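You operate a simulated robot arm through the tools that you are given. There is no shell and no other tool.

The job below is to be done with a simulated robot arm. You get a single attempt, and the scene is never put back.

## Task
Tighten both disc stand bolts and dot each with the blue marker.
Fine: tighten before you dot; put the marker back.

It is judged by the outcome, as a careful person would: the job done as asked, and still so three seconds after it is handed in. It fails if anything else is knocked over, pushed out of place, dropped, spilled or broken.

## Robot
A 7-joint arm with a two-finger parallel gripper, fixed in place. Base frame: the origin is at the foot of the arm, x ahead of it, y to its left, z up. Units: m, degrees, N and s.
Its first joint turns from -149.0 to 149.0 degrees. Payload 3.43 kg.
The tool frame sits at the grasp point between the pads (the TCP): z along the fingers, y along the line on which they close. The tips reach 0.03 m beyond it. The gripper opens to 0.094 m. The fingers are 0.028 m wide and 0.01 m thick; the gripper's body (0.05 by 0.096 m) begins 0.055 m behind the TCP.
Orientation is that of the tool frame in the base frame, as a unit quaternion [w, x, y, z]. With the fingers straight down and closing along the base's y, the tool's x points along the base's -x, its y along +y and its z along -z.

## Interface
- The arm moves only by the tool servo_tool. Its argument "plan" is a list that holds one entry, the list of rows, each a list of 7 numbers: the shift along the base's x, y, z in m, then the turn, a rotation vector about the base's x, y, z in degrees, then the opening in per cent of the stroke, from 0 (shut) to 100 (fully open). In form: [[[dx, dy, dz, wx, wy, wz, fingers], ...]]. A call has 1 to 20 rows; each row shifts and turns the commanded pose from where the row before left it. Each row takes 0.2 s and may step no farther than 0.05 m and 8.6 degrees from the row before; otherwise, or with a gripper value out of range, the whole call is refused. Where a pose cannot be reached the arm comes as near as it can. A force on the tool above 40 N (or 10 N above the force at the start of the call, whichever is more), or a blocked arm, ends the call early, and 0.2 s more pass. The fingers move at their own pace (about 0.045 m/s each) and stop on an object; they squeeze with about 29 N. The grip force told is the motor's: it shows also when the fingers shut on nothing. Time passes only in rows, and 0.2 s behind the last, so rows that do not move let the fingers close. It gives the time, the measured TCP pose, the force on the tool (base axes), the opening and the grip force at its end, in the units of the frame above (readings bear some noise), with the torque about the TCP (base axes, N m) and any sound that the robot's microphone picked up.
- Cameras (640 x 400 px; columns grow to the right, rows downward): "scene" is fixed at [0.3974, 0.4994, 1.4706]; the picture's right is [0.97, 0.26, 0.00], its down [0.21, -0.81, -0.55] and it looks along [-0.14, 0.53, -0.83] (base axes); focal length 327 px, centre (320, 200). "wrist" rides on the gripper at [0.076, 0.014, -0.102] in the tool frame; the picture's right is [-0.18, 0.98, 0.00], its down [-0.75, -0.14, -0.64] and it looks along [-0.63, -0.12, 0.77] (tool axes); focal length 243 px, centre (320, 200). There is no depth. A picture from a camera that has moved, and an enlarged one, comes with that camera's place and axes in the base frame and with its lens. The place of the scene camera against the robot may be out by one fixed shift of up to 0.018 m in any direction.
- snapshot(camera): a new picture of that camera. The clock stands still meanwhile.
- close_up(camera, box): a new picture of the part [left, top, right, bottom] of that camera's present view, enlarged. The clock stands still meanwhile.
- hand_in(): hands the job in; it is judged then, once.

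Nothing tells you positions but the pictures and the camera data. Unless the task says otherwise, let go and move clear before handing in.

The tools are called after ">>>" as a command line: name --argument value ..., lists and objects as JSON in quotes. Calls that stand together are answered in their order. servo_tool: Moves the arm, as the interface text tells. Its arguments: {"type":"object","properties":{"plan":{"type":"array","items":{"type":"array","items":{"type":"array","items":{"type":"number"}}}}},"required":["plan"]} The other tools are called the same way: snapshot (camera) takes a picture; close_up (camera, box) takes an enlarged picture of a part of a camera's view; hand_in () hands the job in.

At the start:

```text
time_s: 0.0
tool_pos: [0.0614, 0.7563, 1.1387]
ee_rot: [0.0, -0.001, 1.0, 0.0]
ft_force: [-0.5, 0.3, 0.1]
torque: [0.01, 0.0, 0.0]
grip_width: 0.0938
grip_force: 0.0
```

scene: 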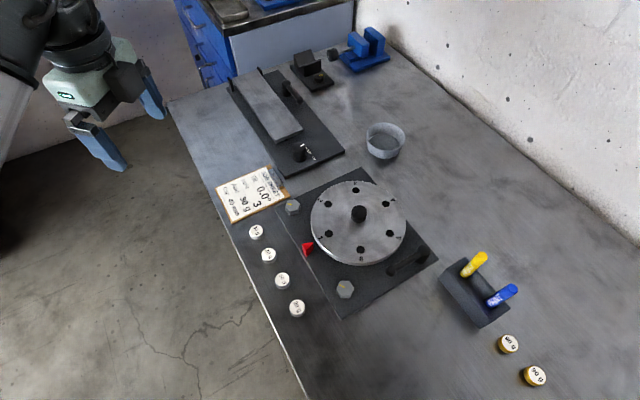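
wrist: 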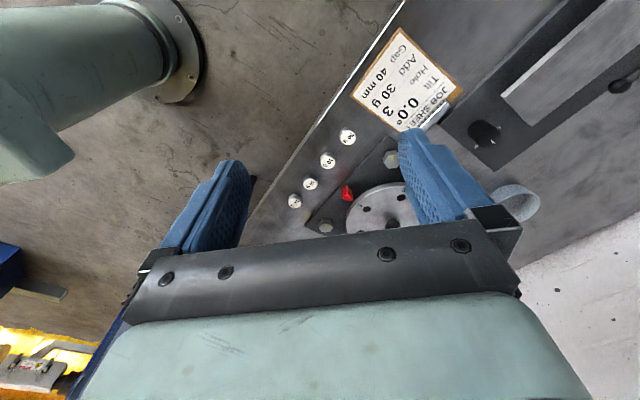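

I see a disc stand with two hex bolts (at two corners of its base plate), a marker rack with a yellow and a blue marker, and various weights. First I'll look closer at the bolts, the markers and the job card.

>>> close_up --camera "scene" --box '[210, 160, 450, 330]'

>>> close_up --camera "scene" --box '[420, 230, 560, 400]'

>>> close_up --camera "scene" --box '[210, 160, 300, 230]'

>>> close_up --camera "scene" --box '[310, 250, 380, 320]'

```text
2.35 times, centred on (330, 245) of scene
camera zoom: at [0.3974, 0.4994, 1.4706], right [0.97, 0.26, 0.0], down [0.21, -0.81, -0.55], along [-0.14, 0.53, -0.83], focal length 769 px, centre (296, 94)
```

zoom: 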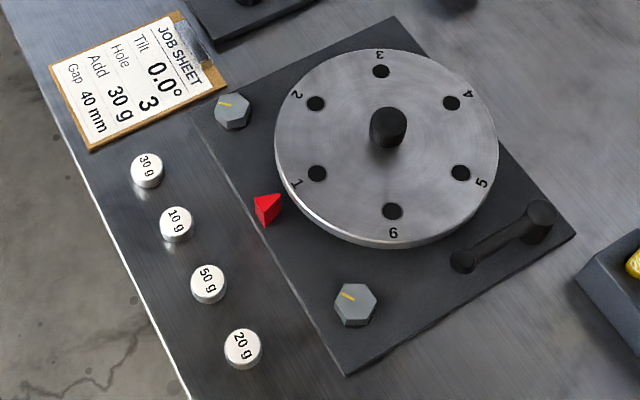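

```text
2.35 times, centred on (490, 315) of scene
camera zoom: at [0.3974, 0.4994, 1.4706], right [0.97, 0.26, 0.0], down [0.21, -0.81, -0.55], along [-0.14, 0.53, -0.83], focal length 769 px, centre (-80, -71)
```

zoom: 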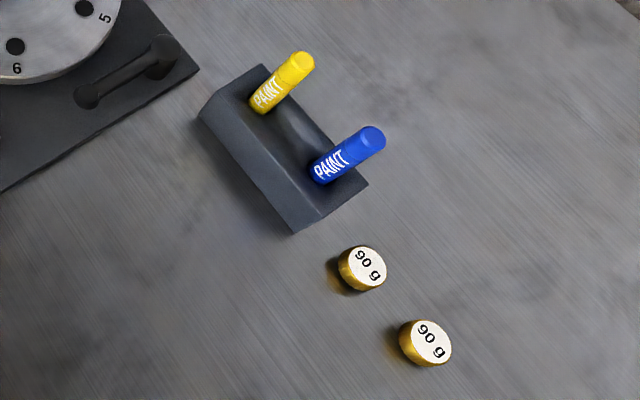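

```text
5.71 times, centred on (255, 195) of scene
camera zoom: at [0.3974, 0.4994, 1.4706], right [0.97, 0.26, 0.0], down [0.21, -0.81, -0.55], along [-0.14, 0.53, -0.83], focal length 1868 px, centre (691, 229)
```

zoom: 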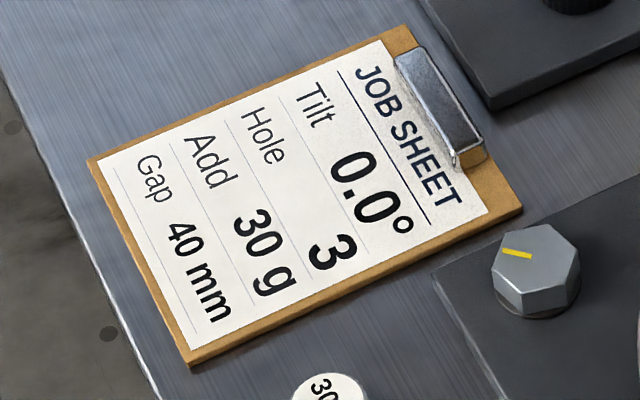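

```text
5.71 times, centred on (345, 285) of scene
camera zoom: at [0.3974, 0.4994, 1.4706], right [0.97, 0.26, 0.0], down [0.21, -0.81, -0.55], along [-0.14, 0.53, -0.83], focal length 1868 px, centre (177, -286)
```

zoom: 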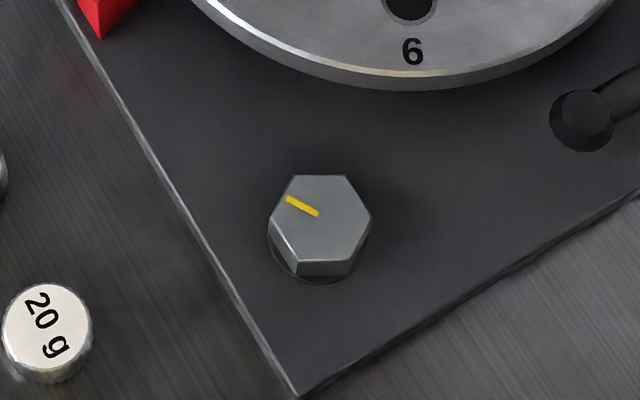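

The bolts triangulate to about (0.39, 0.71, 0.84) and (0.24, 0.86, 0.845), and the blue marker stands upright near (0.66, 0.75). I'll move high over the first bolt to get better wrist-camera views.

>>> servo_tool --plan '[[[0.031, -0.0056, -0.0039, 0, 0, 0, 100], [0.031, -0.0056, -0.0039, 0, 0, 0, 100], [0.031, -0.0056, -0.0039, 0, 0, 0, 100], [0.031, -0.0056, -0.0039, 0, 0, 0, 100], [0.031, -0.0056, -0.0039, 0, 0, 0, 100], [0.031, -0.0056, -0.0039, 0, 0, 0, 100], [0.031, -0.0056, -0.0039, 0, 0, 0, 100], [0.031, -0.0056, -0.0039, 0, 0, 0, 100], [0.031, -0.0056, -0.0039, 0, 0, 0, 100], [0.031, -0.0056, -0.0039, 0, 0, 0, 100], [0, 0, 0, 0, 0, 0, 100], [0, 0, 0, 0, 0, 0, 100]]]'

```text
time_s: 2.6
tool_pos: [0.3721, 0.702, 1.0996]
ee_rot: [0.0, 0.001, 1.0, 0.0]
ft_force: [1.1, -0.3, -0.5]
torque: [0.01, 0.04, -0.01]
grip_width: 0.0942
grip_force: 0.0
```

The arm is now high over the disc stand. I'll take pictures to refine positions.

>>> snapshot --camera "wrist"

>>> snapshot --camera "scene"

```text
taken
camera wrist: at [0.2956, 0.7164, 1.2016], right [0.18, 0.98, 0.0], down [0.75, -0.14, 0.64], along [0.63, -0.12, -0.77], focal length 243 px, centre (320, 200)
```

wrist: 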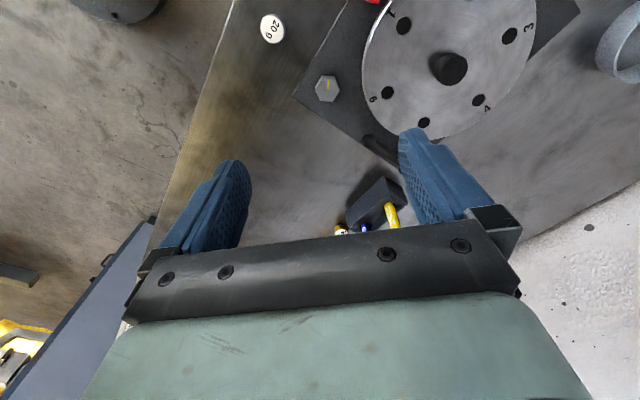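

```text
taken
```

scene: 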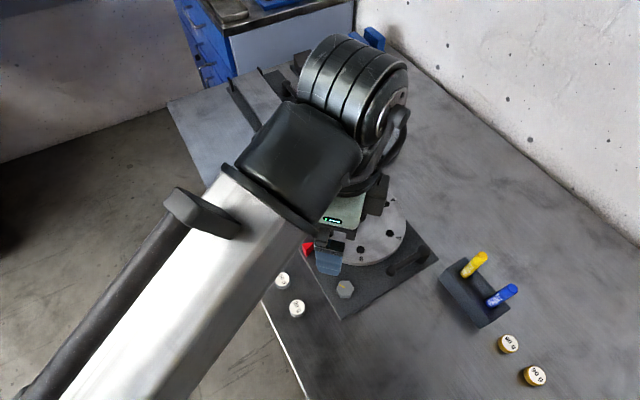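

>>> close_up --camera "wrist" --box '[290, 50, 370, 130]'

>>> close_up --camera "wrist" --box '[300, 140, 440, 240]'

>>> close_up --camera "wrist" --box '[280, 0, 560, 160]'

```text
5.00 times, centred on (330, 90) of wrist
camera zoom: at [0.2956, 0.7164, 1.2016], right [0.18, 0.98, 0.0], down [0.75, -0.14, 0.64], along [0.63, -0.12, -0.77], focal length 1213 px, centre (270, 750)
```

zoom: 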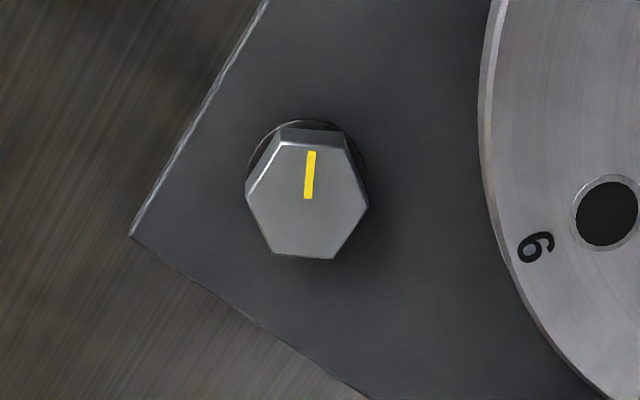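

```text
4.00 times, centred on (370, 190) of wrist
camera zoom: at [0.2956, 0.7164, 1.2016], right [0.18, 0.98, 0.0], down [0.75, -0.14, 0.64], along [0.63, -0.12, -0.77], focal length 970 px, centre (120, 240)
```

zoom: 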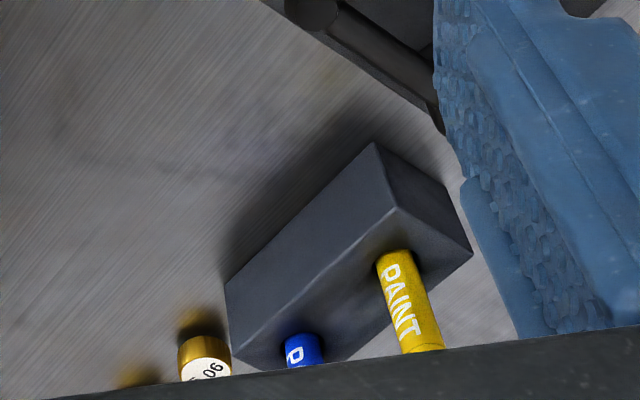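

```text
2.29 times, centred on (420, 80) of wrist
camera zoom: at [0.2956, 0.7164, 1.2016], right [0.18, 0.98, 0.0], down [0.75, -0.14, 0.64], along [0.63, -0.12, -0.77], focal length 555 px, centre (91, 474)
```

zoom: 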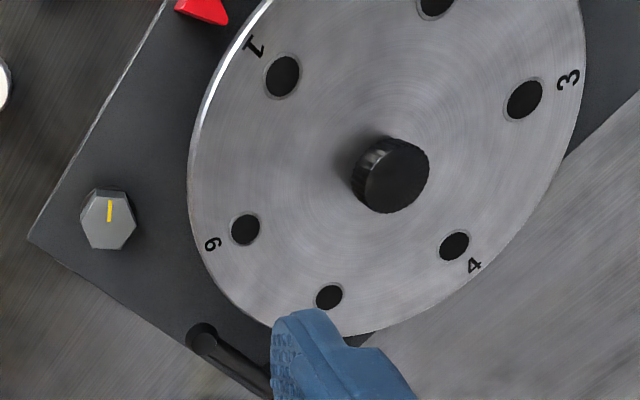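

The bolt 2 hex is about 30 mm across flats, centred near (0.396, 0.708), with flat normals at about 44°, 104° and 164°. I'll descend part way above it, turning the fingers to line up with the 104° flats, then look again.

>>> servo_tool --plan '[[[0.004, 0.0009, -0.02, 0, 0, 2.4, 55], [0.004, 0.0009, -0.02, 0, 0, 2.4, 55], [0.004, 0.0009, -0.02, 0, 0, 2.4, 55], [0.004, 0.0009, -0.02, 0, 0, 2.4, 55], [0.004, 0.0009, -0.02, 0, 0, 2.4, 55], [0.004, 0.0009, -0.02, 0, 0, 2.4, 55], [0, 0, 0, 0, 0, 0, 55], [0, 0, 0, 0, 0, 0, 55]]]'

>>> snapshot --camera "wrist"

>>> close_up --camera "wrist" --box '[250, 60, 410, 160]'

```text
time_s: 4.4
tool_pos: [0.3977, 0.7045, 0.9808]
ee_rot: [0.0, -0.125, 0.992, 0.001]
ft_force: [0.6, -0.2, 0.0]
torque: [0.02, -0.01, 0.02]
grip_width: 0.0515
grip_force: 0.0
```

```text
taken
camera wrist: at [0.3206, 0.6994, 1.0819], right [-0.07, 1.0, 0.0], down [0.76, 0.05, 0.64], along [0.64, 0.04, -0.77], focal length 243 px, centre (320, 200)
```

wrist: 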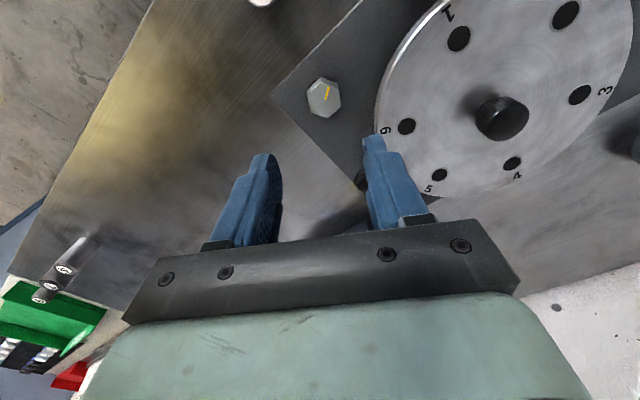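

```text
4.00 times, centred on (330, 110) of wrist
camera zoom: at [0.3206, 0.6994, 1.0819], right [-0.07, 1.0, 0.0], down [0.76, 0.05, 0.64], along [0.64, 0.04, -0.77], focal length 970 px, centre (280, 560)
```

zoom: 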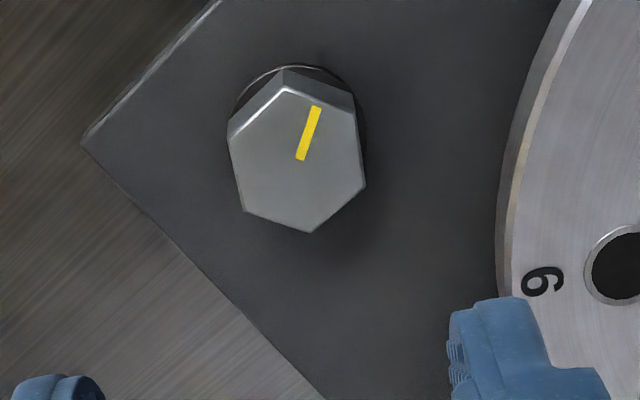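

The hex orientation agrees (flats at about 104°), and the bolt sits about 4 mm to +y of the TCP with its top near z = 0.84–0.85. I'll correct for that and descend to get a closer look.

>>> servo_tool --plan '[[[-0.001, 0.002, -0.014, 0, 0, 0, 55], [-0.001, 0.002, -0.014, 0, 0, 0, 55], [0, 0, -0.014, 0, 0, 0, 55], [0, 0, -0.014, 0, 0, 0, 55], [0, 0, -0.014, 0, 0, 0, 55], [0, 0, 0, 0, 0, 0, 55], [0, 0, 0, 0, 0, 0, 55]]]'

>>> snapshot --camera "wrist"

>>> close_up --camera "wrist" --box '[240, 80, 400, 180]'

>>> close_up --camera "scene" --box '[300, 220, 400, 320]'

```text
time_s: 6.0
tool_pos: [0.3926, 0.711, 0.911]
ee_rot: [0.0, -0.125, 0.992, -0.001]
ft_force: [-1.3, -0.3, 0.2]
torque: [0.0, 0.01, 0.01]
grip_width: 0.0516
grip_force: 0.0
```

```text
taken
camera wrist: at [0.3155, 0.7054, 1.0128], right [-0.07, 1.0, 0.0], down [0.76, 0.05, 0.64], along [0.64, 0.04, -0.77], focal length 243 px, centre (320, 200)
```

wrist: 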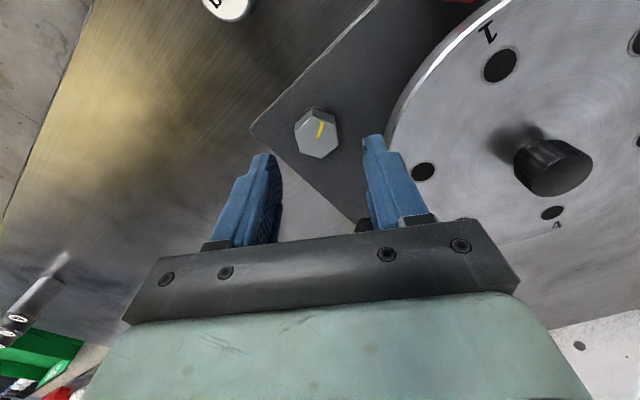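

```text
4.00 times, centred on (320, 130) of wrist
camera zoom: at [0.3155, 0.7054, 1.0128], right [-0.07, 1.0, 0.0], down [0.76, 0.05, 0.64], along [0.64, 0.04, -0.77], focal length 970 px, centre (320, 480)
```

zoom: 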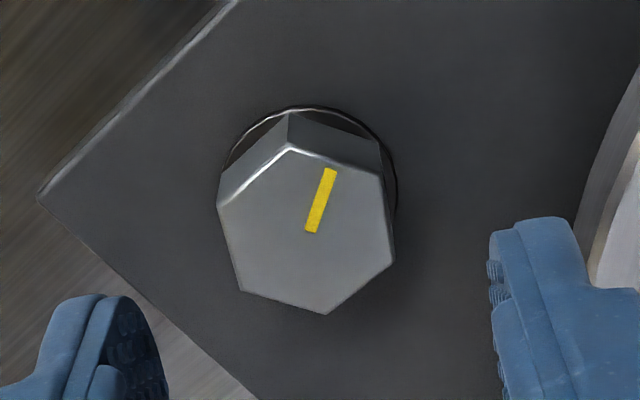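

```text
4.00 times, centred on (350, 270) of scene
camera zoom: at [0.3974, 0.4994, 1.4706], right [0.97, 0.26, 0.0], down [0.21, -0.81, -0.55], along [-0.14, 0.53, -0.83], focal length 1308 px, centre (200, -80)
```

zoom: 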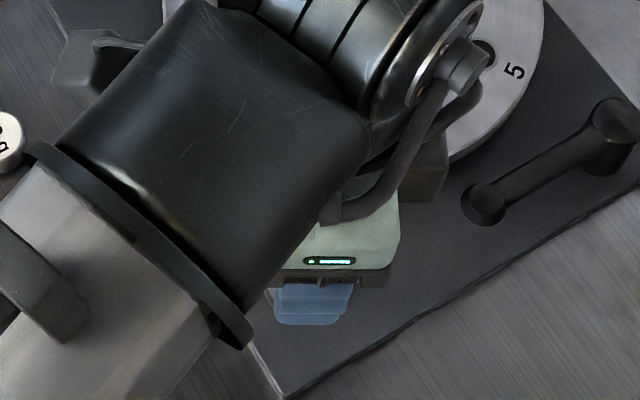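

The bolt is at about (0.397, 0.708) with its top at z ≈ 0.841, and it is 30 mm across flats. I'll correct the offset and lower the fingers around the head, stopping above the plate.

>>> servo_tool --plan '[[[0.0024, -0.0014, 0, 0, 0, 0, 55], [0.0023, -0.0014, 0, 0, 0, 0, 55], [0, 0, -0.01, 0, 0, 0, 55], [0, 0, -0.01, 0, 0, 0, 55], [0, 0, -0.01, 0, 0, 0, 55], [0, 0, 0, 0, 0, 0, 55], [0, 0, 0, 0, 0, 0, 55]]]'

>>> snapshot --camera "wrist"

>>> close_up --camera "wrist" --box '[240, 100, 400, 200]'

```text
time_s: 7.6
tool_pos: [0.3972, 0.7097, 0.8807]
ee_rot: [0.0, -0.126, 0.992, 0.0]
ft_force: [-0.1, 0.5, -0.6]
torque: [0.0, 0.02, 0.0]
grip_width: 0.0517
grip_force: 0.0
```

```text
taken
camera wrist: at [0.3197, 0.7027, 0.982], right [-0.07, 1.0, 0.0], down [0.77, 0.05, 0.64], along [0.64, 0.04, -0.77], focal length 243 px, centre (320, 200)
```

wrist: 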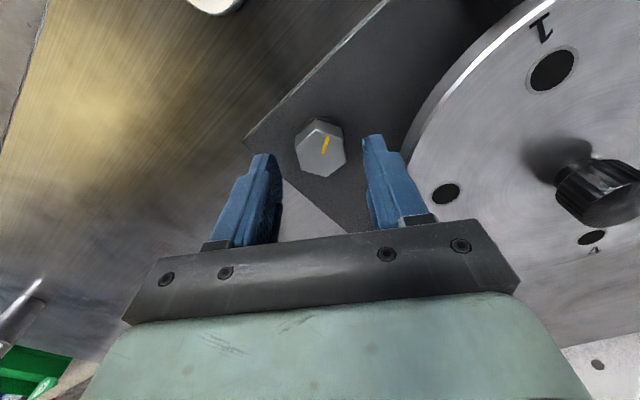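

```text
4.00 times, centred on (320, 150) of wrist
camera zoom: at [0.3197, 0.7027, 0.982], right [-0.07, 1.0, 0.0], down [0.77, 0.05, 0.64], along [0.64, 0.04, -0.77], focal length 970 px, centre (320, 400)
```

zoom: 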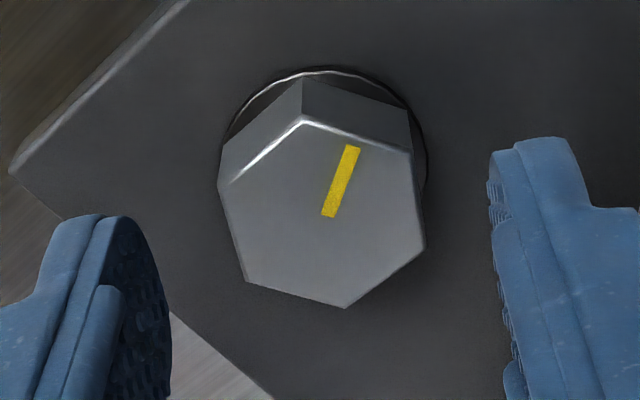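

The bolt is centred between the fingers. Lowering 18 mm to engage the head.

>>> servo_tool --plan '[[[0.0005, 0.0003, -0.006, 0, 0, 0, 55], [0.0005, 0, -0.006, 0, 0, 0, 55], [0, 0, -0.006, 0, 0, 0, 55], [0, 0, 0, 0, 0, 0, 55], [0, 0, 0, 0, 0, 0, 55]]]'

>>> snapshot --camera "wrist"

>>> close_up --camera "wrist" --box '[240, 110, 400, 210]'

```text
time_s: 8.8
tool_pos: [0.3989, 0.7076, 0.862]
ee_rot: [0.0, -0.125, 0.992, 0.0]
ft_force: [-0.3, 0.8, 12.7]
torque: [-0.41, -0.02, 0.02]
grip_width: 0.0514
grip_force: 0.0
```

```text
taken
camera wrist: at [0.3219, 0.7024, 0.9637], right [-0.07, 1.0, 0.0], down [0.76, 0.05, 0.64], along [0.64, 0.04, -0.77], focal length 243 px, centre (320, 200)
```

wrist: 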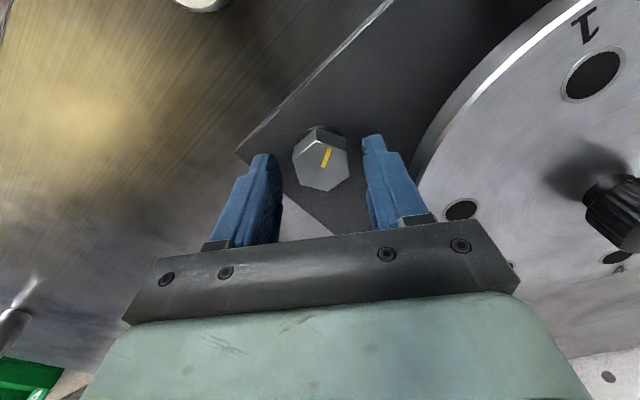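

```text
4.00 times, centred on (320, 160) of wrist
camera zoom: at [0.3219, 0.7024, 0.9637], right [-0.07, 1.0, 0.0], down [0.76, 0.05, 0.64], along [0.64, 0.04, -0.77], focal length 970 px, centre (320, 360)
```

zoom: 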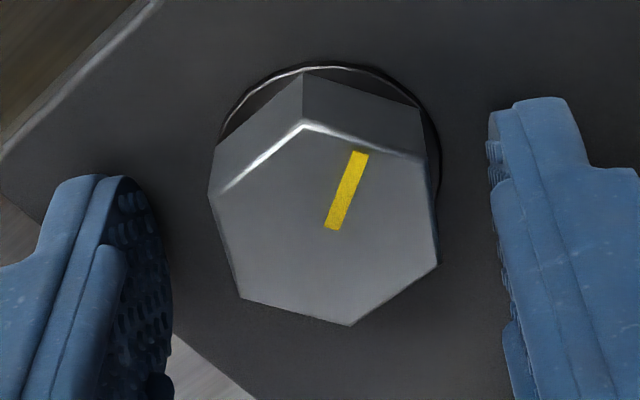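

The left fingertip is touching the plate (≈12 N), so I'm as low as possible. I'll lift 2 mm and close onto the flats.

>>> servo_tool --plan '[[[-0.0008, 0.0002, 0.002, 0, 0, 0, 55], [-0.0007, 0.0002, 0, 0, 0, 0, 55], [0, 0, 0, 0, 0, 0, 0], [0, 0, 0, 0, 0, 0, 0], [0, 0, 0, 0, 0, 0, 0], [0, 0, 0, 0, 0, 0, 0]]]'

>>> close_up --camera "wrist" --box '[240, 110, 400, 210]'

```text
time_s: 10.2
tool_pos: [0.3976, 0.7089, 0.8641]
ee_rot: [0.0, -0.126, 0.992, 0.002]
ft_force: [-3.7, 15.9, -1.6]
torque: [0.3, -0.02, -0.04]
grip_width: 0.0298
grip_force: 44.7
```

```text
4.00 times, centred on (320, 160) of wrist
camera zoom: at [0.321, 0.704, 0.9654], right [-0.07, 1.0, 0.0], down [0.77, 0.05, 0.64], along [0.64, 0.04, -0.77], focal length 970 px, centre (320, 360)
```

zoom: 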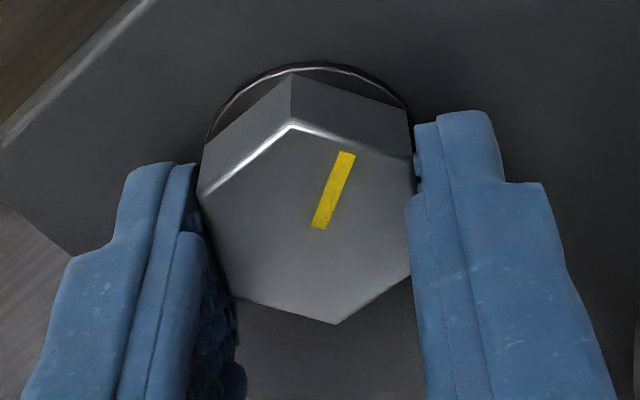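

Gripped on the flats (29.8 mm). I'll relieve the side force a little, then begin turning clockwise.

>>> servo_tool --plan '[[[-0.0003, 0.0012, 0, 0, 0, 0, 0], [0, 0, 0, 0, 0, 0, 0]]]'

```text
time_s: 10.8
tool_pos: [0.399, 0.7096, 0.8622]
ee_rot: [0.0, -0.125, 0.992, 0.0]
ft_force: [5.3, 14.4, 2.9]
torque: [0.21, 1.06, -0.05]
grip_width: 0.0299
grip_force: 45.1
```

>>> servo_tool --plan '[[[0, 0.001, 0.001, 0, 0, -3, 0], [0, 0, 0, 0, 0, -3, 0], [0, 0, 0, 0, 0, 0, 0]]]'

```text
time_s: 11.6
tool_pos: [0.3986, 0.7091, 0.8633]
ee_rot: [0.0, -0.073, 0.997, -0.002]
ft_force: [9.5, -7.6, -30.1]
torque: [0.67, -0.31, 0.04]
grip_width: 0.0298
grip_force: 45.4
```

>>> servo_tool --plan '[[[-0.0003, 0.0003, -0.0009, 0, 0, -2, 0], [0, 0, 0, 0, 0, -4, 0], [0, 0, 0, 0, 0, -4, 0], [0, 0, 0, 0, 0, 0, 0]]]'

>>> close_up --camera "wrist" --box '[240, 110, 400, 210]'

```text
time_s: 12.6
tool_pos: [0.3973, 0.7076, 0.8637]
ee_rot: [0.001, 0.015, 1.0, -0.001]
ft_force: [14.4, -28.1, -21.3]
torque: [-0.16, 0.32, 0.09]
grip_width: 0.0298
grip_force: 44.8
```

```text
4.00 times, centred on (320, 160) of wrist
camera zoom: at [0.3223, 0.7253, 0.9658], right [0.21, 0.98, 0.0], down [0.75, -0.16, 0.64], along [0.63, -0.14, -0.77], focal length 970 px, centre (320, 360)
```

zoom: 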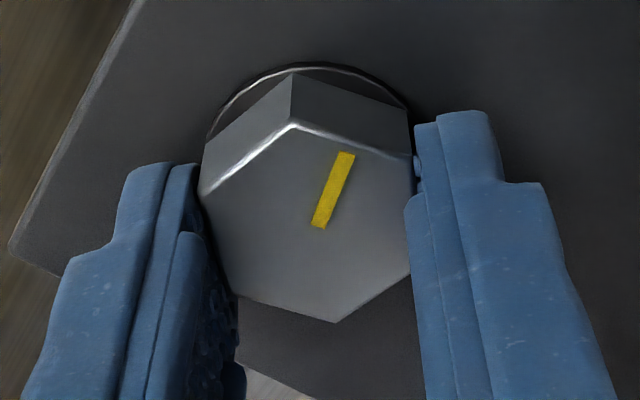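

The bolt turns with the gripper (plate rotates relative to it, mark stays). Continuing clockwise with force corrections.

>>> servo_tool --plan '[[[0.0005, -0.001, -0.0007, 0, 0, -3, 0], [0, 0, 0, 0, 0, -4, 0], [0, 0, 0, 0, 0, -4, 0], [0, 0, 0, 0, 0, 0, 0]]]'

```text
time_s: 13.6
tool_pos: [0.3986, 0.7075, 0.8632]
ee_rot: [0.001, 0.111, 0.994, -0.002]
ft_force: [1.2, -31.6, 4.7]
torque: [-0.38, -0.92, 0.09]
grip_width: 0.0297
grip_force: 45.5
```

>>> servo_tool --plan '[[[0, -0.0012, 0, 0, 0, -3, 0], [0, 0, 0, 0, 0, -4, 0], [0, 0, 0, 0, 0, -4, 0], [0, 0, 0, 0, 0, 0, 0]]]'

```text
time_s: 14.6
tool_pos: [0.3977, 0.707, 0.8644]
ee_rot: [0.0, 0.204, 0.979, -0.001]
ft_force: [-4.3, -23.7, 6.1]
torque: [-0.92, -1.19, 0.1]
grip_width: 0.0299
grip_force: 44.6
```

>>> servo_tool --plan '[[[0, -0.0008, 0, 0, 0, -3, 0], [0, 0, 0, 0, 0, -4, 0], [0, 0, 0, 0, 0, -4, 0], [0, 0, 0, 0, 0, 0, 0]]]'

>>> close_up --camera "wrist" --box '[240, 110, 400, 210]'

```text
time_s: 15.6
tool_pos: [0.3983, 0.7068, 0.8641]
ee_rot: [0.0, 0.298, 0.955, 0.0]
ft_force: [7.3, -24.4, 1.7]
torque: [0.13, 0.69, 0.05]
grip_width: 0.0299
grip_force: 44.6
```

```text
4.00 times, centred on (320, 160) of wrist
camera zoom: at [0.343, 0.7616, 0.9659], right [0.71, 0.7, 0.0], down [0.54, -0.54, 0.64], along [0.45, -0.46, -0.77], focal length 970 px, centre (320, 360)
```

zoom: 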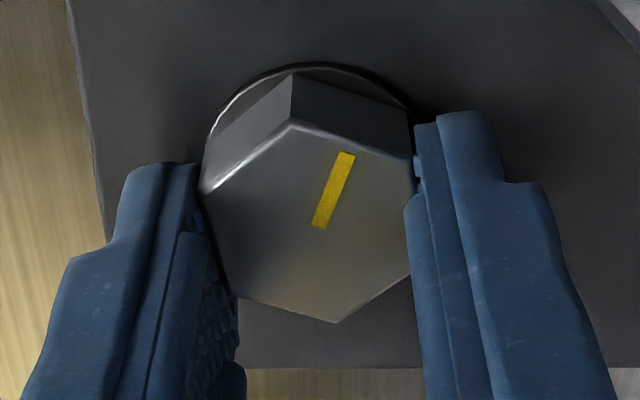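

>>> servo_tool --plan '[[[0.0003, -0.0008, 0, 0, 0, -3, 0], [0, 0, 0, 0, 0, -5, 0], [0, 0, 0, 0, 0, -5, 0], [0, 0, 0, 0, 0, -5, 0], [0, 0, 0, 0, 0, 0, 0]]]'

```text
time_s: 16.8
tool_pos: [0.3965, 0.7051, 0.8641]
ee_rot: [0.0, 0.444, 0.896, -0.001]
ft_force: [-11.4, -23.5, 8.2]
torque: [-0.23, -0.14, 0.08]
grip_width: 0.0303
grip_force: 45.3
```

>>> servo_tool --plan '[[[-0.0005, -0.0008, 0, 0, 0, -3, 0], [-0.0003, -0.0002, 0, 0, 0, -5, 0], [-0.0003, -0.0001, 0, 0, 0, -5, 0], [-0.0002, -0.0001, 0, 0, 0, -5, 0], [0, 0, 0, 0, 0, 0, 0]]]'

```text
time_s: 18.0
tool_pos: [0.3956, 0.7047, 0.8643]
ee_rot: [-0.001, 0.577, 0.817, 0.001]
ft_force: [-19.3, -4.3, 11.8]
torque: [-1.22, 0.21, 0.07]
grip_width: 0.0294
grip_force: 45.4
```

>>> servo_tool --plan '[[[-0.0008, -0.0001, 0.0002, 0, 0, -3, 0], [-0.0003, 0, 0, 0, 0, -5, 0], [-0.0003, 0, 0, 0, 0, -5, 0], [-0.0002, 0, 0, 0, 0, -5, 0], [0, 0, 0, 0, 0, 0, 0]]]'

>>> snapshot --camera "wrist"

>>> snapshot --camera "scene"

```text
time_s: 19.2
tool_pos: [0.3947, 0.7053, 0.8651]
ee_rot: [0.001, 0.699, 0.715, 0.0]
ft_force: [-14.0, -8.2, -4.8]
torque: [1.14, 0.28, 0.05]
grip_width: 0.0298
grip_force: 45.0
```

```text
taken
camera wrist: at [0.407, 0.7813, 0.9659], right [0.99, -0.16, 0.0], down [-0.12, -0.76, 0.64], along [-0.1, -0.63, -0.77], focal length 243 px, centre (320, 200)
```

wrist: 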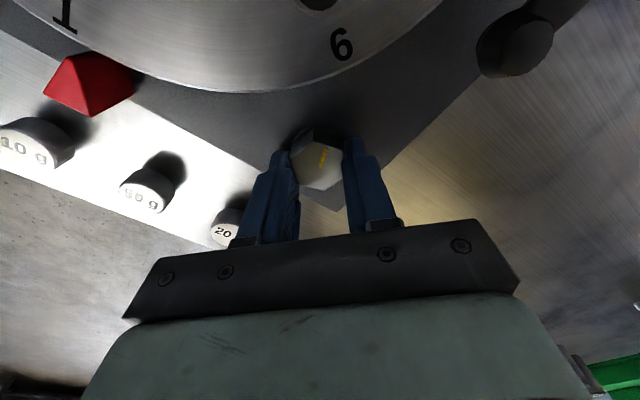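

```text
taken
```

scene: 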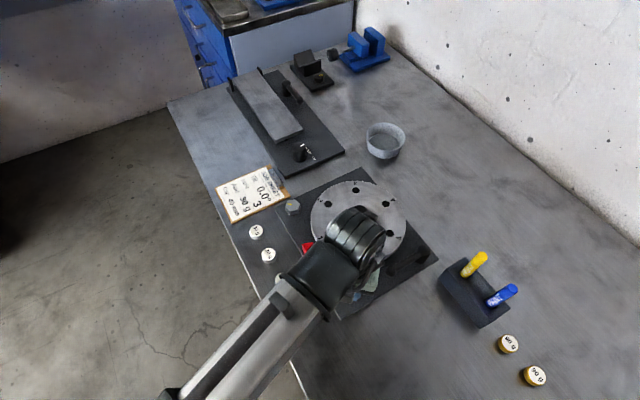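

>>> servo_tool --plan '[[[-0.0006, -0.0002, -0.0001, 0, 0, -3, 0], [-0.0002, 0, 0, 0, 0, -5, 0], [-0.0002, 0, 0, 0, 0, -5, 0], [-0.0002, 0, 0, 0, 0, -5, 0], [0, 0, 0, 0, 0, 0, 0]]]'

```text
time_s: 20.4
tool_pos: [0.3924, 0.7053, 0.8647]
ee_rot: [0.0, 0.802, 0.598, -0.001]
ft_force: [-17.0, -6.7, 2.9]
torque: [-1.05, 0.51, 1.14]
grip_width: 0.03
grip_force: 45.0
```

Torque about z jumped to 1.14 N·m, so the bolt seems to be seating. I'll check that it's still gripped and turn a little more.

>>> close_up --camera "wrist" --box '[240, 110, 400, 210]'

>>> servo_tool --plan '[[[-0.0004, -0.0001, 0, 0, 0, -2, 0], [0, 0, 0, 0, 0, -2, 0], [0, 0, 0, 0, 0, 0, 0]]]'

>>> close_up --camera "wrist" --box '[240, 110, 400, 210]'

```text
4.00 times, centred on (320, 160) of wrist
camera zoom: at [0.429, 0.7743, 0.9659], right [0.89, -0.46, 0.0], down [-0.35, -0.68, 0.64], along [-0.29, -0.57, -0.77], focal length 970 px, centre (320, 360)
```

zoom: 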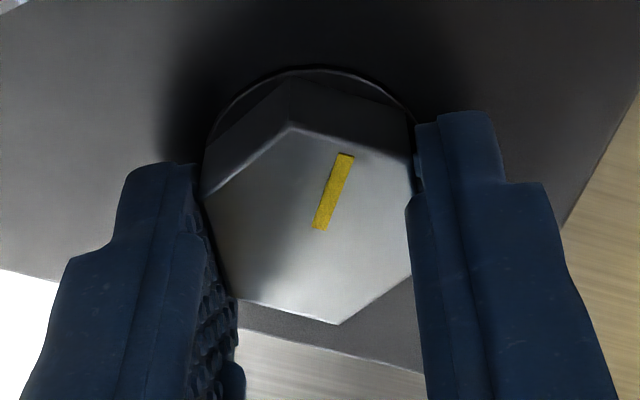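

```text
time_s: 21.2
tool_pos: [0.3936, 0.7071, 0.8645]
ee_rot: [0.0, 0.811, 0.584, 0.0]
ft_force: [-16.2, -3.3, -8.5]
torque: [-0.01, 0.35, 1.21]
grip_width: 0.0305
grip_force: 44.9
```

```text
4.00 times, centred on (320, 160) of wrist
camera zoom: at [0.4313, 0.7734, 0.966], right [0.87, -0.49, 0.0], down [-0.37, -0.67, 0.64], along [-0.31, -0.56, -0.77], focal length 970 px, centre (320, 360)
```

zoom: 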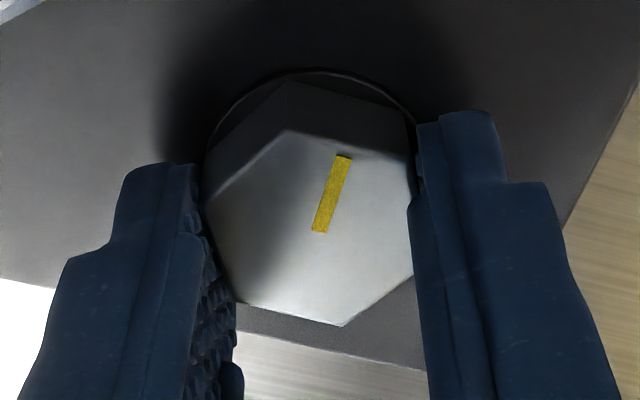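

>>> servo_tool --plan '[[[-0.0003, 0, -0.0002, 0, 0, -2, 0], [0, 0, 0, 0, 0, -2, 0], [0, 0, 0, 0, 0, 0, 0]]]'

>>> close_up --camera "wrist" --box '[240, 110, 400, 210]'

```text
time_s: 22.0
tool_pos: [0.3939, 0.7056, 0.8635]
ee_rot: [0.0, 0.811, 0.585, 0.0]
ft_force: [-15.3, -2.2, -12.6]
torque: [0.5, 0.25, 1.07]
grip_width: 0.0305
grip_force: 44.7
out of reach, approached as far as the arm can: row 1
```

```text
4.00 times, centred on (320, 160) of wrist
camera zoom: at [0.4313, 0.7734, 0.966], right [0.87, -0.49, 0.0], down [-0.37, -0.67, 0.64], along [-0.31, -0.56, -0.77], focal length 970 px, centre (320, 360)
```

zoom: 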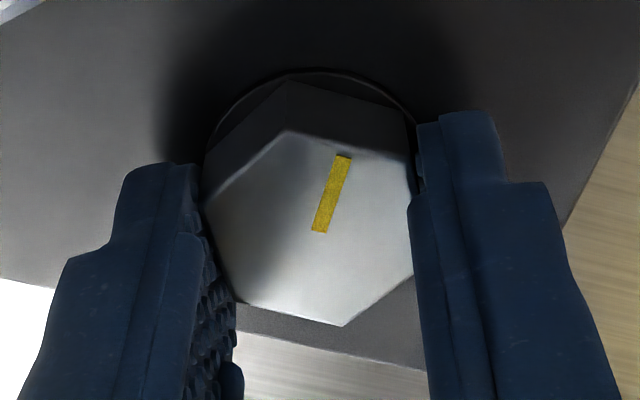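

The wrist reached its joint limit just as the bolt began resisting (≈1.1 N·m). To make sure it is really tight, I'll release, rotate back 60° to the next pair of flats, and regrip.

>>> servo_tool --plan '[[[0, 0, 0, 0, 0, 0, 55], [0, 0, 0, 0, 0, 0, 55], [0, 0, 0.004, 0, 0, 0, 55], [0.0002, 0.0003, 0, 0, 0, 7.5, 55], [0.0002, 0.0003, 0, 0, 0, 7.5, 55], [0.0002, 0.0003, 0, 0, 0, 7.5, 55], [0.0002, 0.0003, 0, 0, 0, 7.5, 55], [0.0002, 0.0003, 0, 0, 0, 7.5, 55], [0.0002, 0.0003, 0, 0, 0, 7.5, 55], [0.0002, 0.0003, 0, 0, 0, 7.5, 55], [0.0002, 0, 0, 0, 0, 7.5, 55], [0, 0, 0, 0, 0, 0, 55], [0, 0, 0, 0, 0, 0, 55]]]'

>>> snapshot --camera "wrist"

>>> close_up --camera "wrist" --box '[240, 110, 400, 210]'

```text
time_s: 24.8
tool_pos: [0.3956, 0.7074, 0.866]
ee_rot: [0.0, 0.426, 0.905, 0.0]
ft_force: [-0.6, -0.4, 0.0]
torque: [0.02, 0.01, 0.03]
grip_width: 0.052
grip_force: 0.2
out of reach, approached as far as the arm can: row 3
```

```text
taken
camera wrist: at [0.3586, 0.7754, 0.9669], right [0.87, 0.48, 0.0], down [0.37, -0.67, 0.64], along [0.31, -0.56, -0.77], focal length 243 px, centre (320, 200)
```

wrist: 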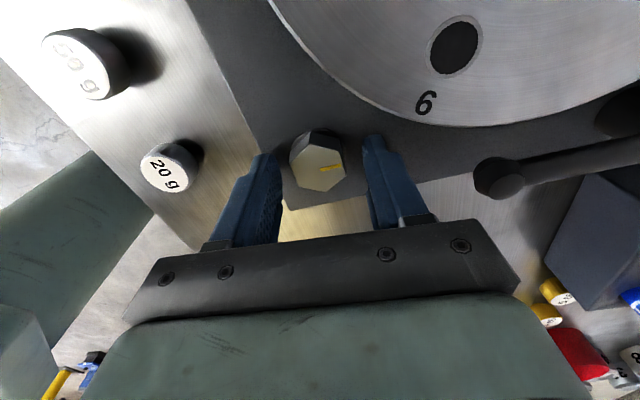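

```text
4.00 times, centred on (320, 160) of wrist
camera zoom: at [0.3586, 0.7754, 0.9669], right [0.87, 0.48, 0.0], down [0.37, -0.67, 0.64], along [0.31, -0.56, -0.77], focal length 970 px, centre (320, 360)
```

zoom: 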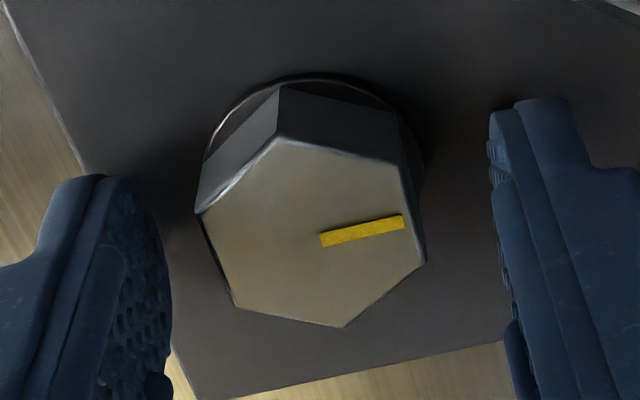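

The mark shows the bolt has turned 120° clockwise in all. I'll align to the next flats (+5.3°), regrip, and test with more torque.

>>> servo_tool --plan '[[[-0.0004, 0.0002, 0, 0, 0, 2.7, 55], [-0.0004, 0.0002, -0.001, 0, 0, 2.6, 55], [0, 0, -0.001, 0, 0, 0, 55], [0, 0, 0, 0, 0, 0, 55], [0, 0, 0, 0, 0, 0, 0], [0, 0, 0, 0, 0, 0, 0], [0, 0, 0, 0, 0, 0, 0], [0, 0, 0, 0, 0, 0, 0]]]'

>>> close_up --camera "wrist" --box '[240, 110, 400, 210]'

```text
time_s: 26.6
tool_pos: [0.3943, 0.7079, 0.8627]
ee_rot: [0.0, 0.385, 0.923, 0.0]
ft_force: [3.0, 2.6, -0.9]
torque: [0.13, -0.12, 0.12]
grip_width: 0.0298
grip_force: 45.1
```

```text
4.00 times, centred on (320, 160) of wrist
camera zoom: at [0.3515, 0.7718, 0.9646], right [0.83, 0.56, 0.0], down [0.43, -0.63, 0.64], along [0.36, -0.53, -0.77], focal length 970 px, centre (320, 360)
```

zoom: 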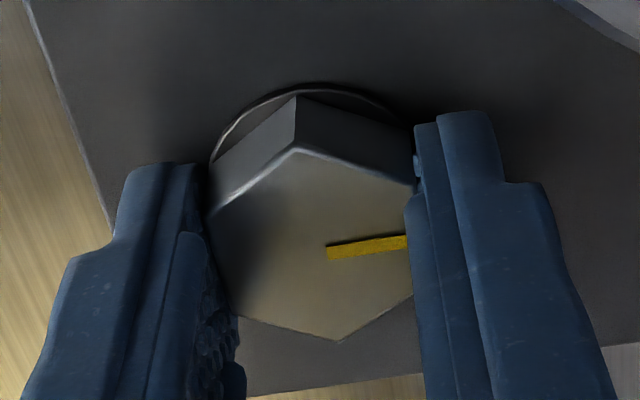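

Good centred grip with low side forces. Now turn clockwise in small steps, watching torque.

>>> servo_tool --plan '[[[0, 0, 0.0003, 0, 0, -1.5, 0], [0, 0, 0, 0, 0, -1.5, 0], [0, 0, 0, 0, 0, 0, 0]]]'

```text
time_s: 27.4
tool_pos: [0.3949, 0.7079, 0.8632]
ee_rot: [0.0, 0.408, 0.913, 0.0]
ft_force: [1.2, 4.4, -9.9]
torque: [0.14, -0.02, 1.2]
grip_width: 0.0306
grip_force: 44.7
```

>>> servo_tool --plan '[[[0, 0, -0.0003, 0, 0, -1.5, 0], [0, 0, 0, 0, 0, -1.5, 0], [0, 0, 0, 0, 0, 0, 0]]]'

>>> close_up --camera "wrist" --box '[240, 110, 400, 210]'

```text
time_s: 28.2
tool_pos: [0.396, 0.707, 0.8628]
ee_rot: [0.0, 0.432, 0.902, 0.001]
ft_force: [3.9, 6.2, 5.4]
torque: [-0.05, -0.12, 1.05]
grip_width: 0.0313
grip_force: 45.2
```

```text
4.00 times, centred on (320, 160) of wrist
camera zoom: at [0.358, 0.7764, 0.9648], right [0.88, 0.47, 0.0], down [0.36, -0.68, 0.64], along [0.3, -0.57, -0.77], focal length 970 px, centre (320, 360)
```

zoom: 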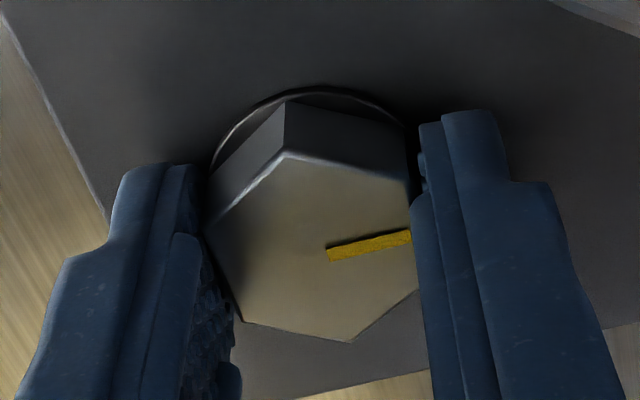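

Bolt 2 is hard-stopped: the fingers now twist on the hex at about 1.1–1.2 N·m and the bolt no longer moves. I'll release it, lift clear and move over to bolt 1, unwinding the wrist on the way.

>>> servo_tool --plan '[[[0, 0, 0, 0, 0, 0, 60], [0, 0, 0, 0, 0, 0, 60], [0, 0, 0.02, 0, 0, 0, 60], [0, 0, 0.04, 0, 0, 0, 60], [0, 0, 0.04, 0, 0, 6, 60], [0, 0, 0.04, 0, 0, 6, 60], [-0.02, 0.015, 0.02, 0, 0, 6, 60], [-0.02, 0.02, 0, 0, 0, 6, 60], [-0.02, 0.02, 0, 0, 0, 6, 60], [-0.02, 0.02, 0, 0, 0, 6, 60], [-0.02, 0.02, 0, 0, 0, 6, 60], [-0.02, 0.02, 0, 0, 0, 6, 60], [-0.02, 0.02, 0, 0, 0, 3, 60], [-0.02, 0.015, 0, 0, 0, 0, 60], [0, 0, 0, 0, 0, 0, 60], [0, 0, 0, 0, 0, 0, 60]]]'

>>> snapshot --camera "wrist"

>>> snapshot --camera "scene"

```text
time_s: 31.6
tool_pos: [0.2373, 0.8586, 1.0234]
ee_rot: [0.0, 0.002, 1.0, 0.0]
ft_force: [-0.3, -0.4, 0.2]
torque: [-0.01, -0.02, -0.03]
grip_width: 0.0565
grip_force: 0.1
```

```text
taken
camera wrist: at [0.1613, 0.8735, 1.1248], right [0.19, 0.98, 0.0], down [0.75, -0.14, 0.64], along [0.63, -0.12, -0.77], focal length 243 px, centre (320, 200)
```

wrist: 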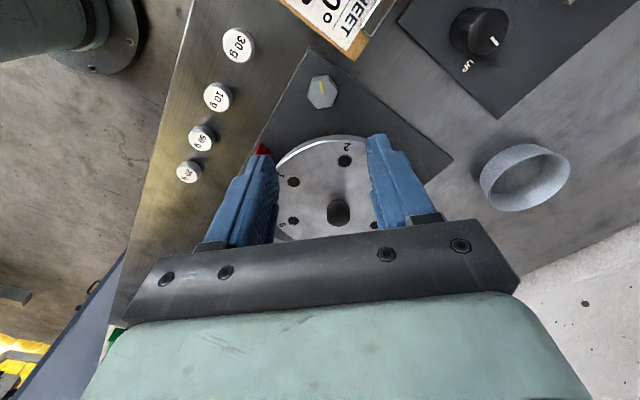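

```text
taken
```

scene: 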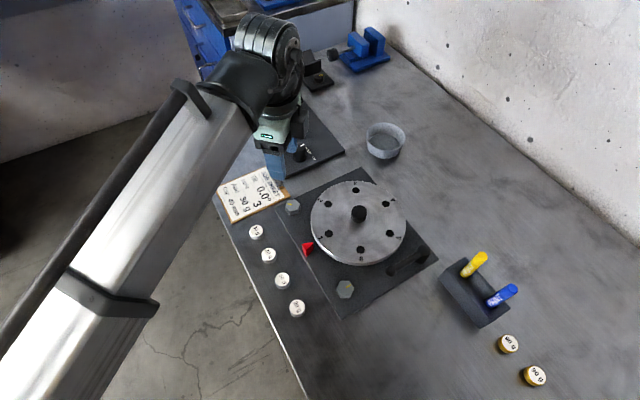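

>>> close_up --camera "wrist" --box '[240, 40, 400, 140]'

>>> close_up --camera "scene" --box '[310, 250, 380, 320]'

```text
4.00 times, centred on (320, 90) of wrist
camera zoom: at [0.1613, 0.8735, 1.1248], right [0.19, 0.98, 0.0], down [0.75, -0.14, 0.64], along [0.63, -0.12, -0.77], focal length 970 px, centre (320, 640)
```

zoom: 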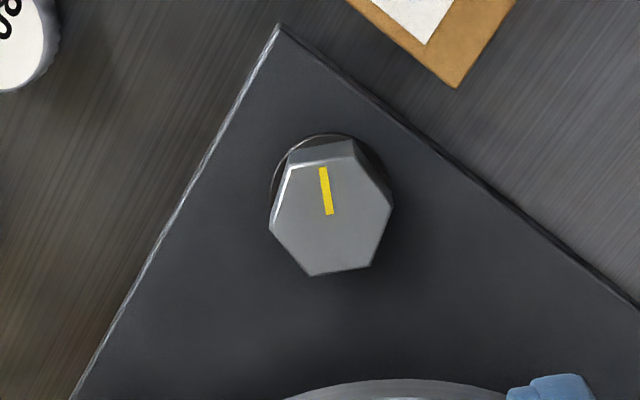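

```text
5.71 times, centred on (345, 285) of scene
camera zoom: at [0.3974, 0.4994, 1.4706], right [0.97, 0.26, 0.0], down [0.21, -0.81, -0.55], along [-0.14, 0.53, -0.83], focal length 1868 px, centre (177, -286)
```

zoom: 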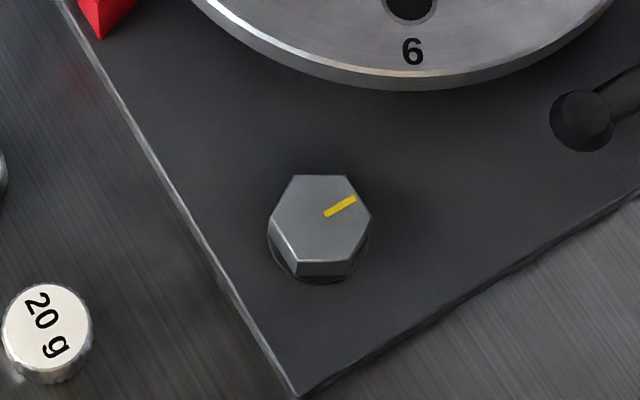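

Bolt 1 is at about (0.2425, 0.8605), flat normals at about 0°, 60° and 120°. I'll rotate counter‑clockwise 30° to have plenty of clockwise travel and come down above it.

>>> servo_tool --plan '[[[0.0007, 0.0002, -0.014, 0, 0, 3.8, 55], [0.0007, 0.0002, -0.014, 0, 0, 3.8, 55], [0.0007, 0.0002, -0.014, 0, 0, 3.8, 55], [0.0007, 0.0002, -0.014, 0, 0, 3.8, 55], [0.0007, 0.0002, -0.014, 0, 0, 3.8, 55], [0.0007, 0.0002, -0.014, 0, 0, 3.8, 55], [0.0005, 0.0002, -0.014, 0, 0, 3.8, 55], [0.0005, 0.0002, -0.014, 0, 0, 3.8, 55], [0, 0, 0, 0, 0, 0, 55], [0, 0, 0, 0, 0, 0, 55]]]'

>>> snapshot --camera "wrist"

>>> close_up --camera "wrist" --box '[240, 80, 400, 180]'

```text
time_s: 33.8
tool_pos: [0.2414, 0.861, 0.9098]
ee_rot: [0.0, -0.261, 0.965, 0.0]
ft_force: [-0.3, -0.3, 0.4]
torque: [0.01, -0.01, -0.02]
grip_width: 0.0518
grip_force: 0.1
```

```text
taken
camera wrist: at [0.1671, 0.8343, 1.0119], right [-0.34, 0.94, 0.0], down [0.72, 0.26, 0.64], along [0.6, 0.22, -0.77], focal length 243 px, centre (320, 200)
```

wrist: 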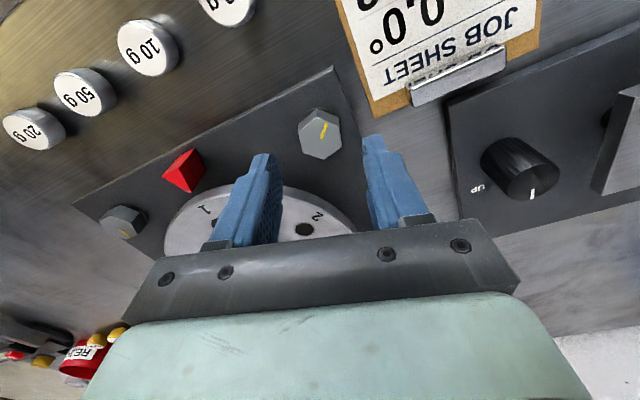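

```text
4.00 times, centred on (320, 130) of wrist
camera zoom: at [0.1671, 0.8343, 1.0119], right [-0.34, 0.94, 0.0], down [0.72, 0.26, 0.64], along [0.6, 0.22, -0.77], focal length 970 px, centre (320, 480)
```

zoom: 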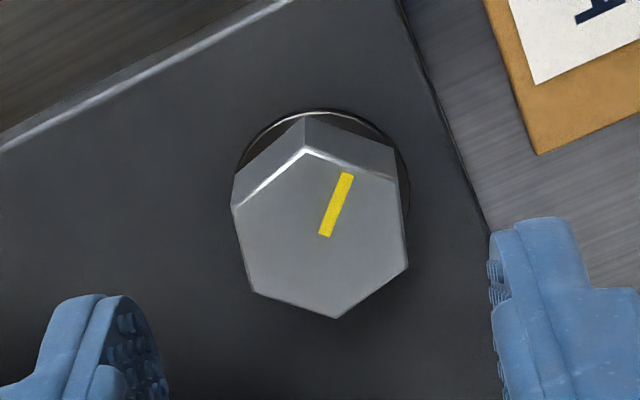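

Bolt 1 triangulates to (0.2413, 0.8606, top ≈0.848) and the fingers are aligned to its flats. Descending to engage the head.

>>> servo_tool --plan '[[[0.0006, 0, -0.01, 0, 0, 0, 55], [0.0004, 0, -0.01, 0, 0, 0, 55], [0, 0, -0.01, 0, 0, 0, 55], [0, 0, -0.008, 0, 0, 0, 55], [0, 0, -0.006, 0, 0, 0, 55], [0, 0, 0, 0, 0, 0, 55], [0, 0, 0, 0, 0, 0, 55]]]'

>>> close_up --camera "wrist" --box '[240, 110, 400, 210]'

```text
time_s: 35.4
tool_pos: [0.2417, 0.8599, 0.8672]
ee_rot: [0.0, -0.261, 0.965, 0.0]
ft_force: [-0.6, 0.0, 0.0]
torque: [0.01, 0.0, -0.03]
grip_width: 0.0517
grip_force: 0.1
```

```text
4.00 times, centred on (320, 160) of wrist
camera zoom: at [0.1685, 0.8343, 0.9683], right [-0.34, 0.94, 0.0], down [0.72, 0.26, 0.64], along [0.6, 0.22, -0.77], focal length 970 px, centre (320, 360)
```

zoom: 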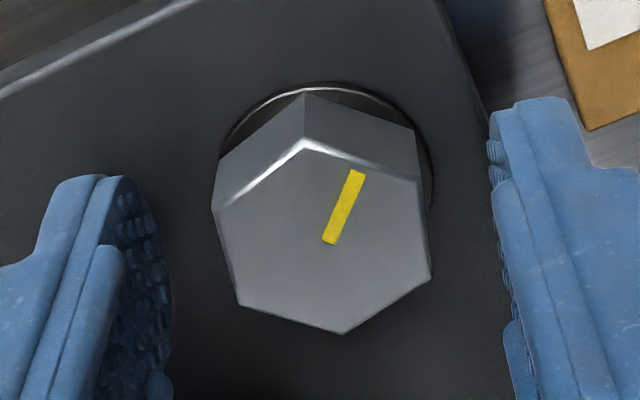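

>>> servo_tool --plan '[[[0, 0, -0.003, 0, 0, 0, 55], [0, 0, 0, 0, 0, 0, 55], [0, 0, 0, 0, 0, 0, 0], [0, 0, 0, 0, 0, 0, 0], [0, 0, 0, 0, 0, 0, 0], [0, 0, 0, 0, 0, 0, 0]]]'

>>> close_up --camera "wrist" --box '[240, 110, 400, 210]'

```text
time_s: 36.8
tool_pos: [0.2419, 0.8613, 0.8629]
ee_rot: [0.0, -0.261, 0.965, 0.001]
ft_force: [-6.8, 8.1, 0.7]
torque: [0.22, 0.05, -0.01]
grip_width: 0.0299
grip_force: 45.3
```

```text
4.00 times, centred on (320, 160) of wrist
camera zoom: at [0.1687, 0.8349, 0.9655], right [-0.34, 0.94, 0.0], down [0.72, 0.26, 0.64], along [0.6, 0.22, -0.77], focal length 970 px, centre (320, 360)
```

zoom: 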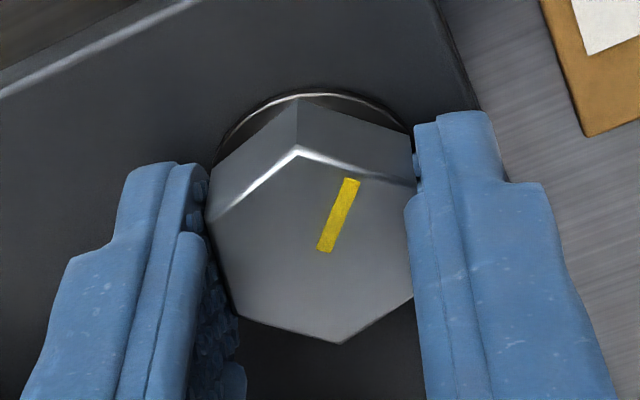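

Gripped well on the flats with small side force. Now turning clockwise in steps.

>>> servo_tool --plan '[[[-0.0001, 0.0002, 0.0002, 0, 0, -3, 0], [0, 0, 0, 0, 0, -5, 0], [0, 0, 0, 0, 0, -5, 0], [0, 0, 0, 0, 0, -5, 0], [0, 0, 0, 0, 0, 0, 0]]]'

```text
time_s: 38.0
tool_pos: [0.2423, 0.8602, 0.8632]
ee_rot: [0.0, -0.106, 0.994, -0.001]
ft_force: [-3.8, 9.6, 4.9]
torque: [0.25, 1.01, -0.01]
grip_width: 0.0297
grip_force: 44.8
```

>>> servo_tool --plan '[[[-0.0001, 0.0003, 0.0001, 0, 0, -4, 0], [0, 0, 0, 0, 0, -6, 0], [0, 0, 0, 0, 0, -6, 0], [0, 0, 0, 0, 0, -6, 0], [0, 0, 0, 0, 0, 0, 0]]]'

```text
time_s: 39.2
tool_pos: [0.2428, 0.8618, 0.864]
ee_rot: [0.0, 0.086, 0.996, -0.001]
ft_force: [-2.9, 11.0, 7.9]
torque: [0.71, 0.56, 0.01]
grip_width: 0.0301
grip_force: 44.9
```

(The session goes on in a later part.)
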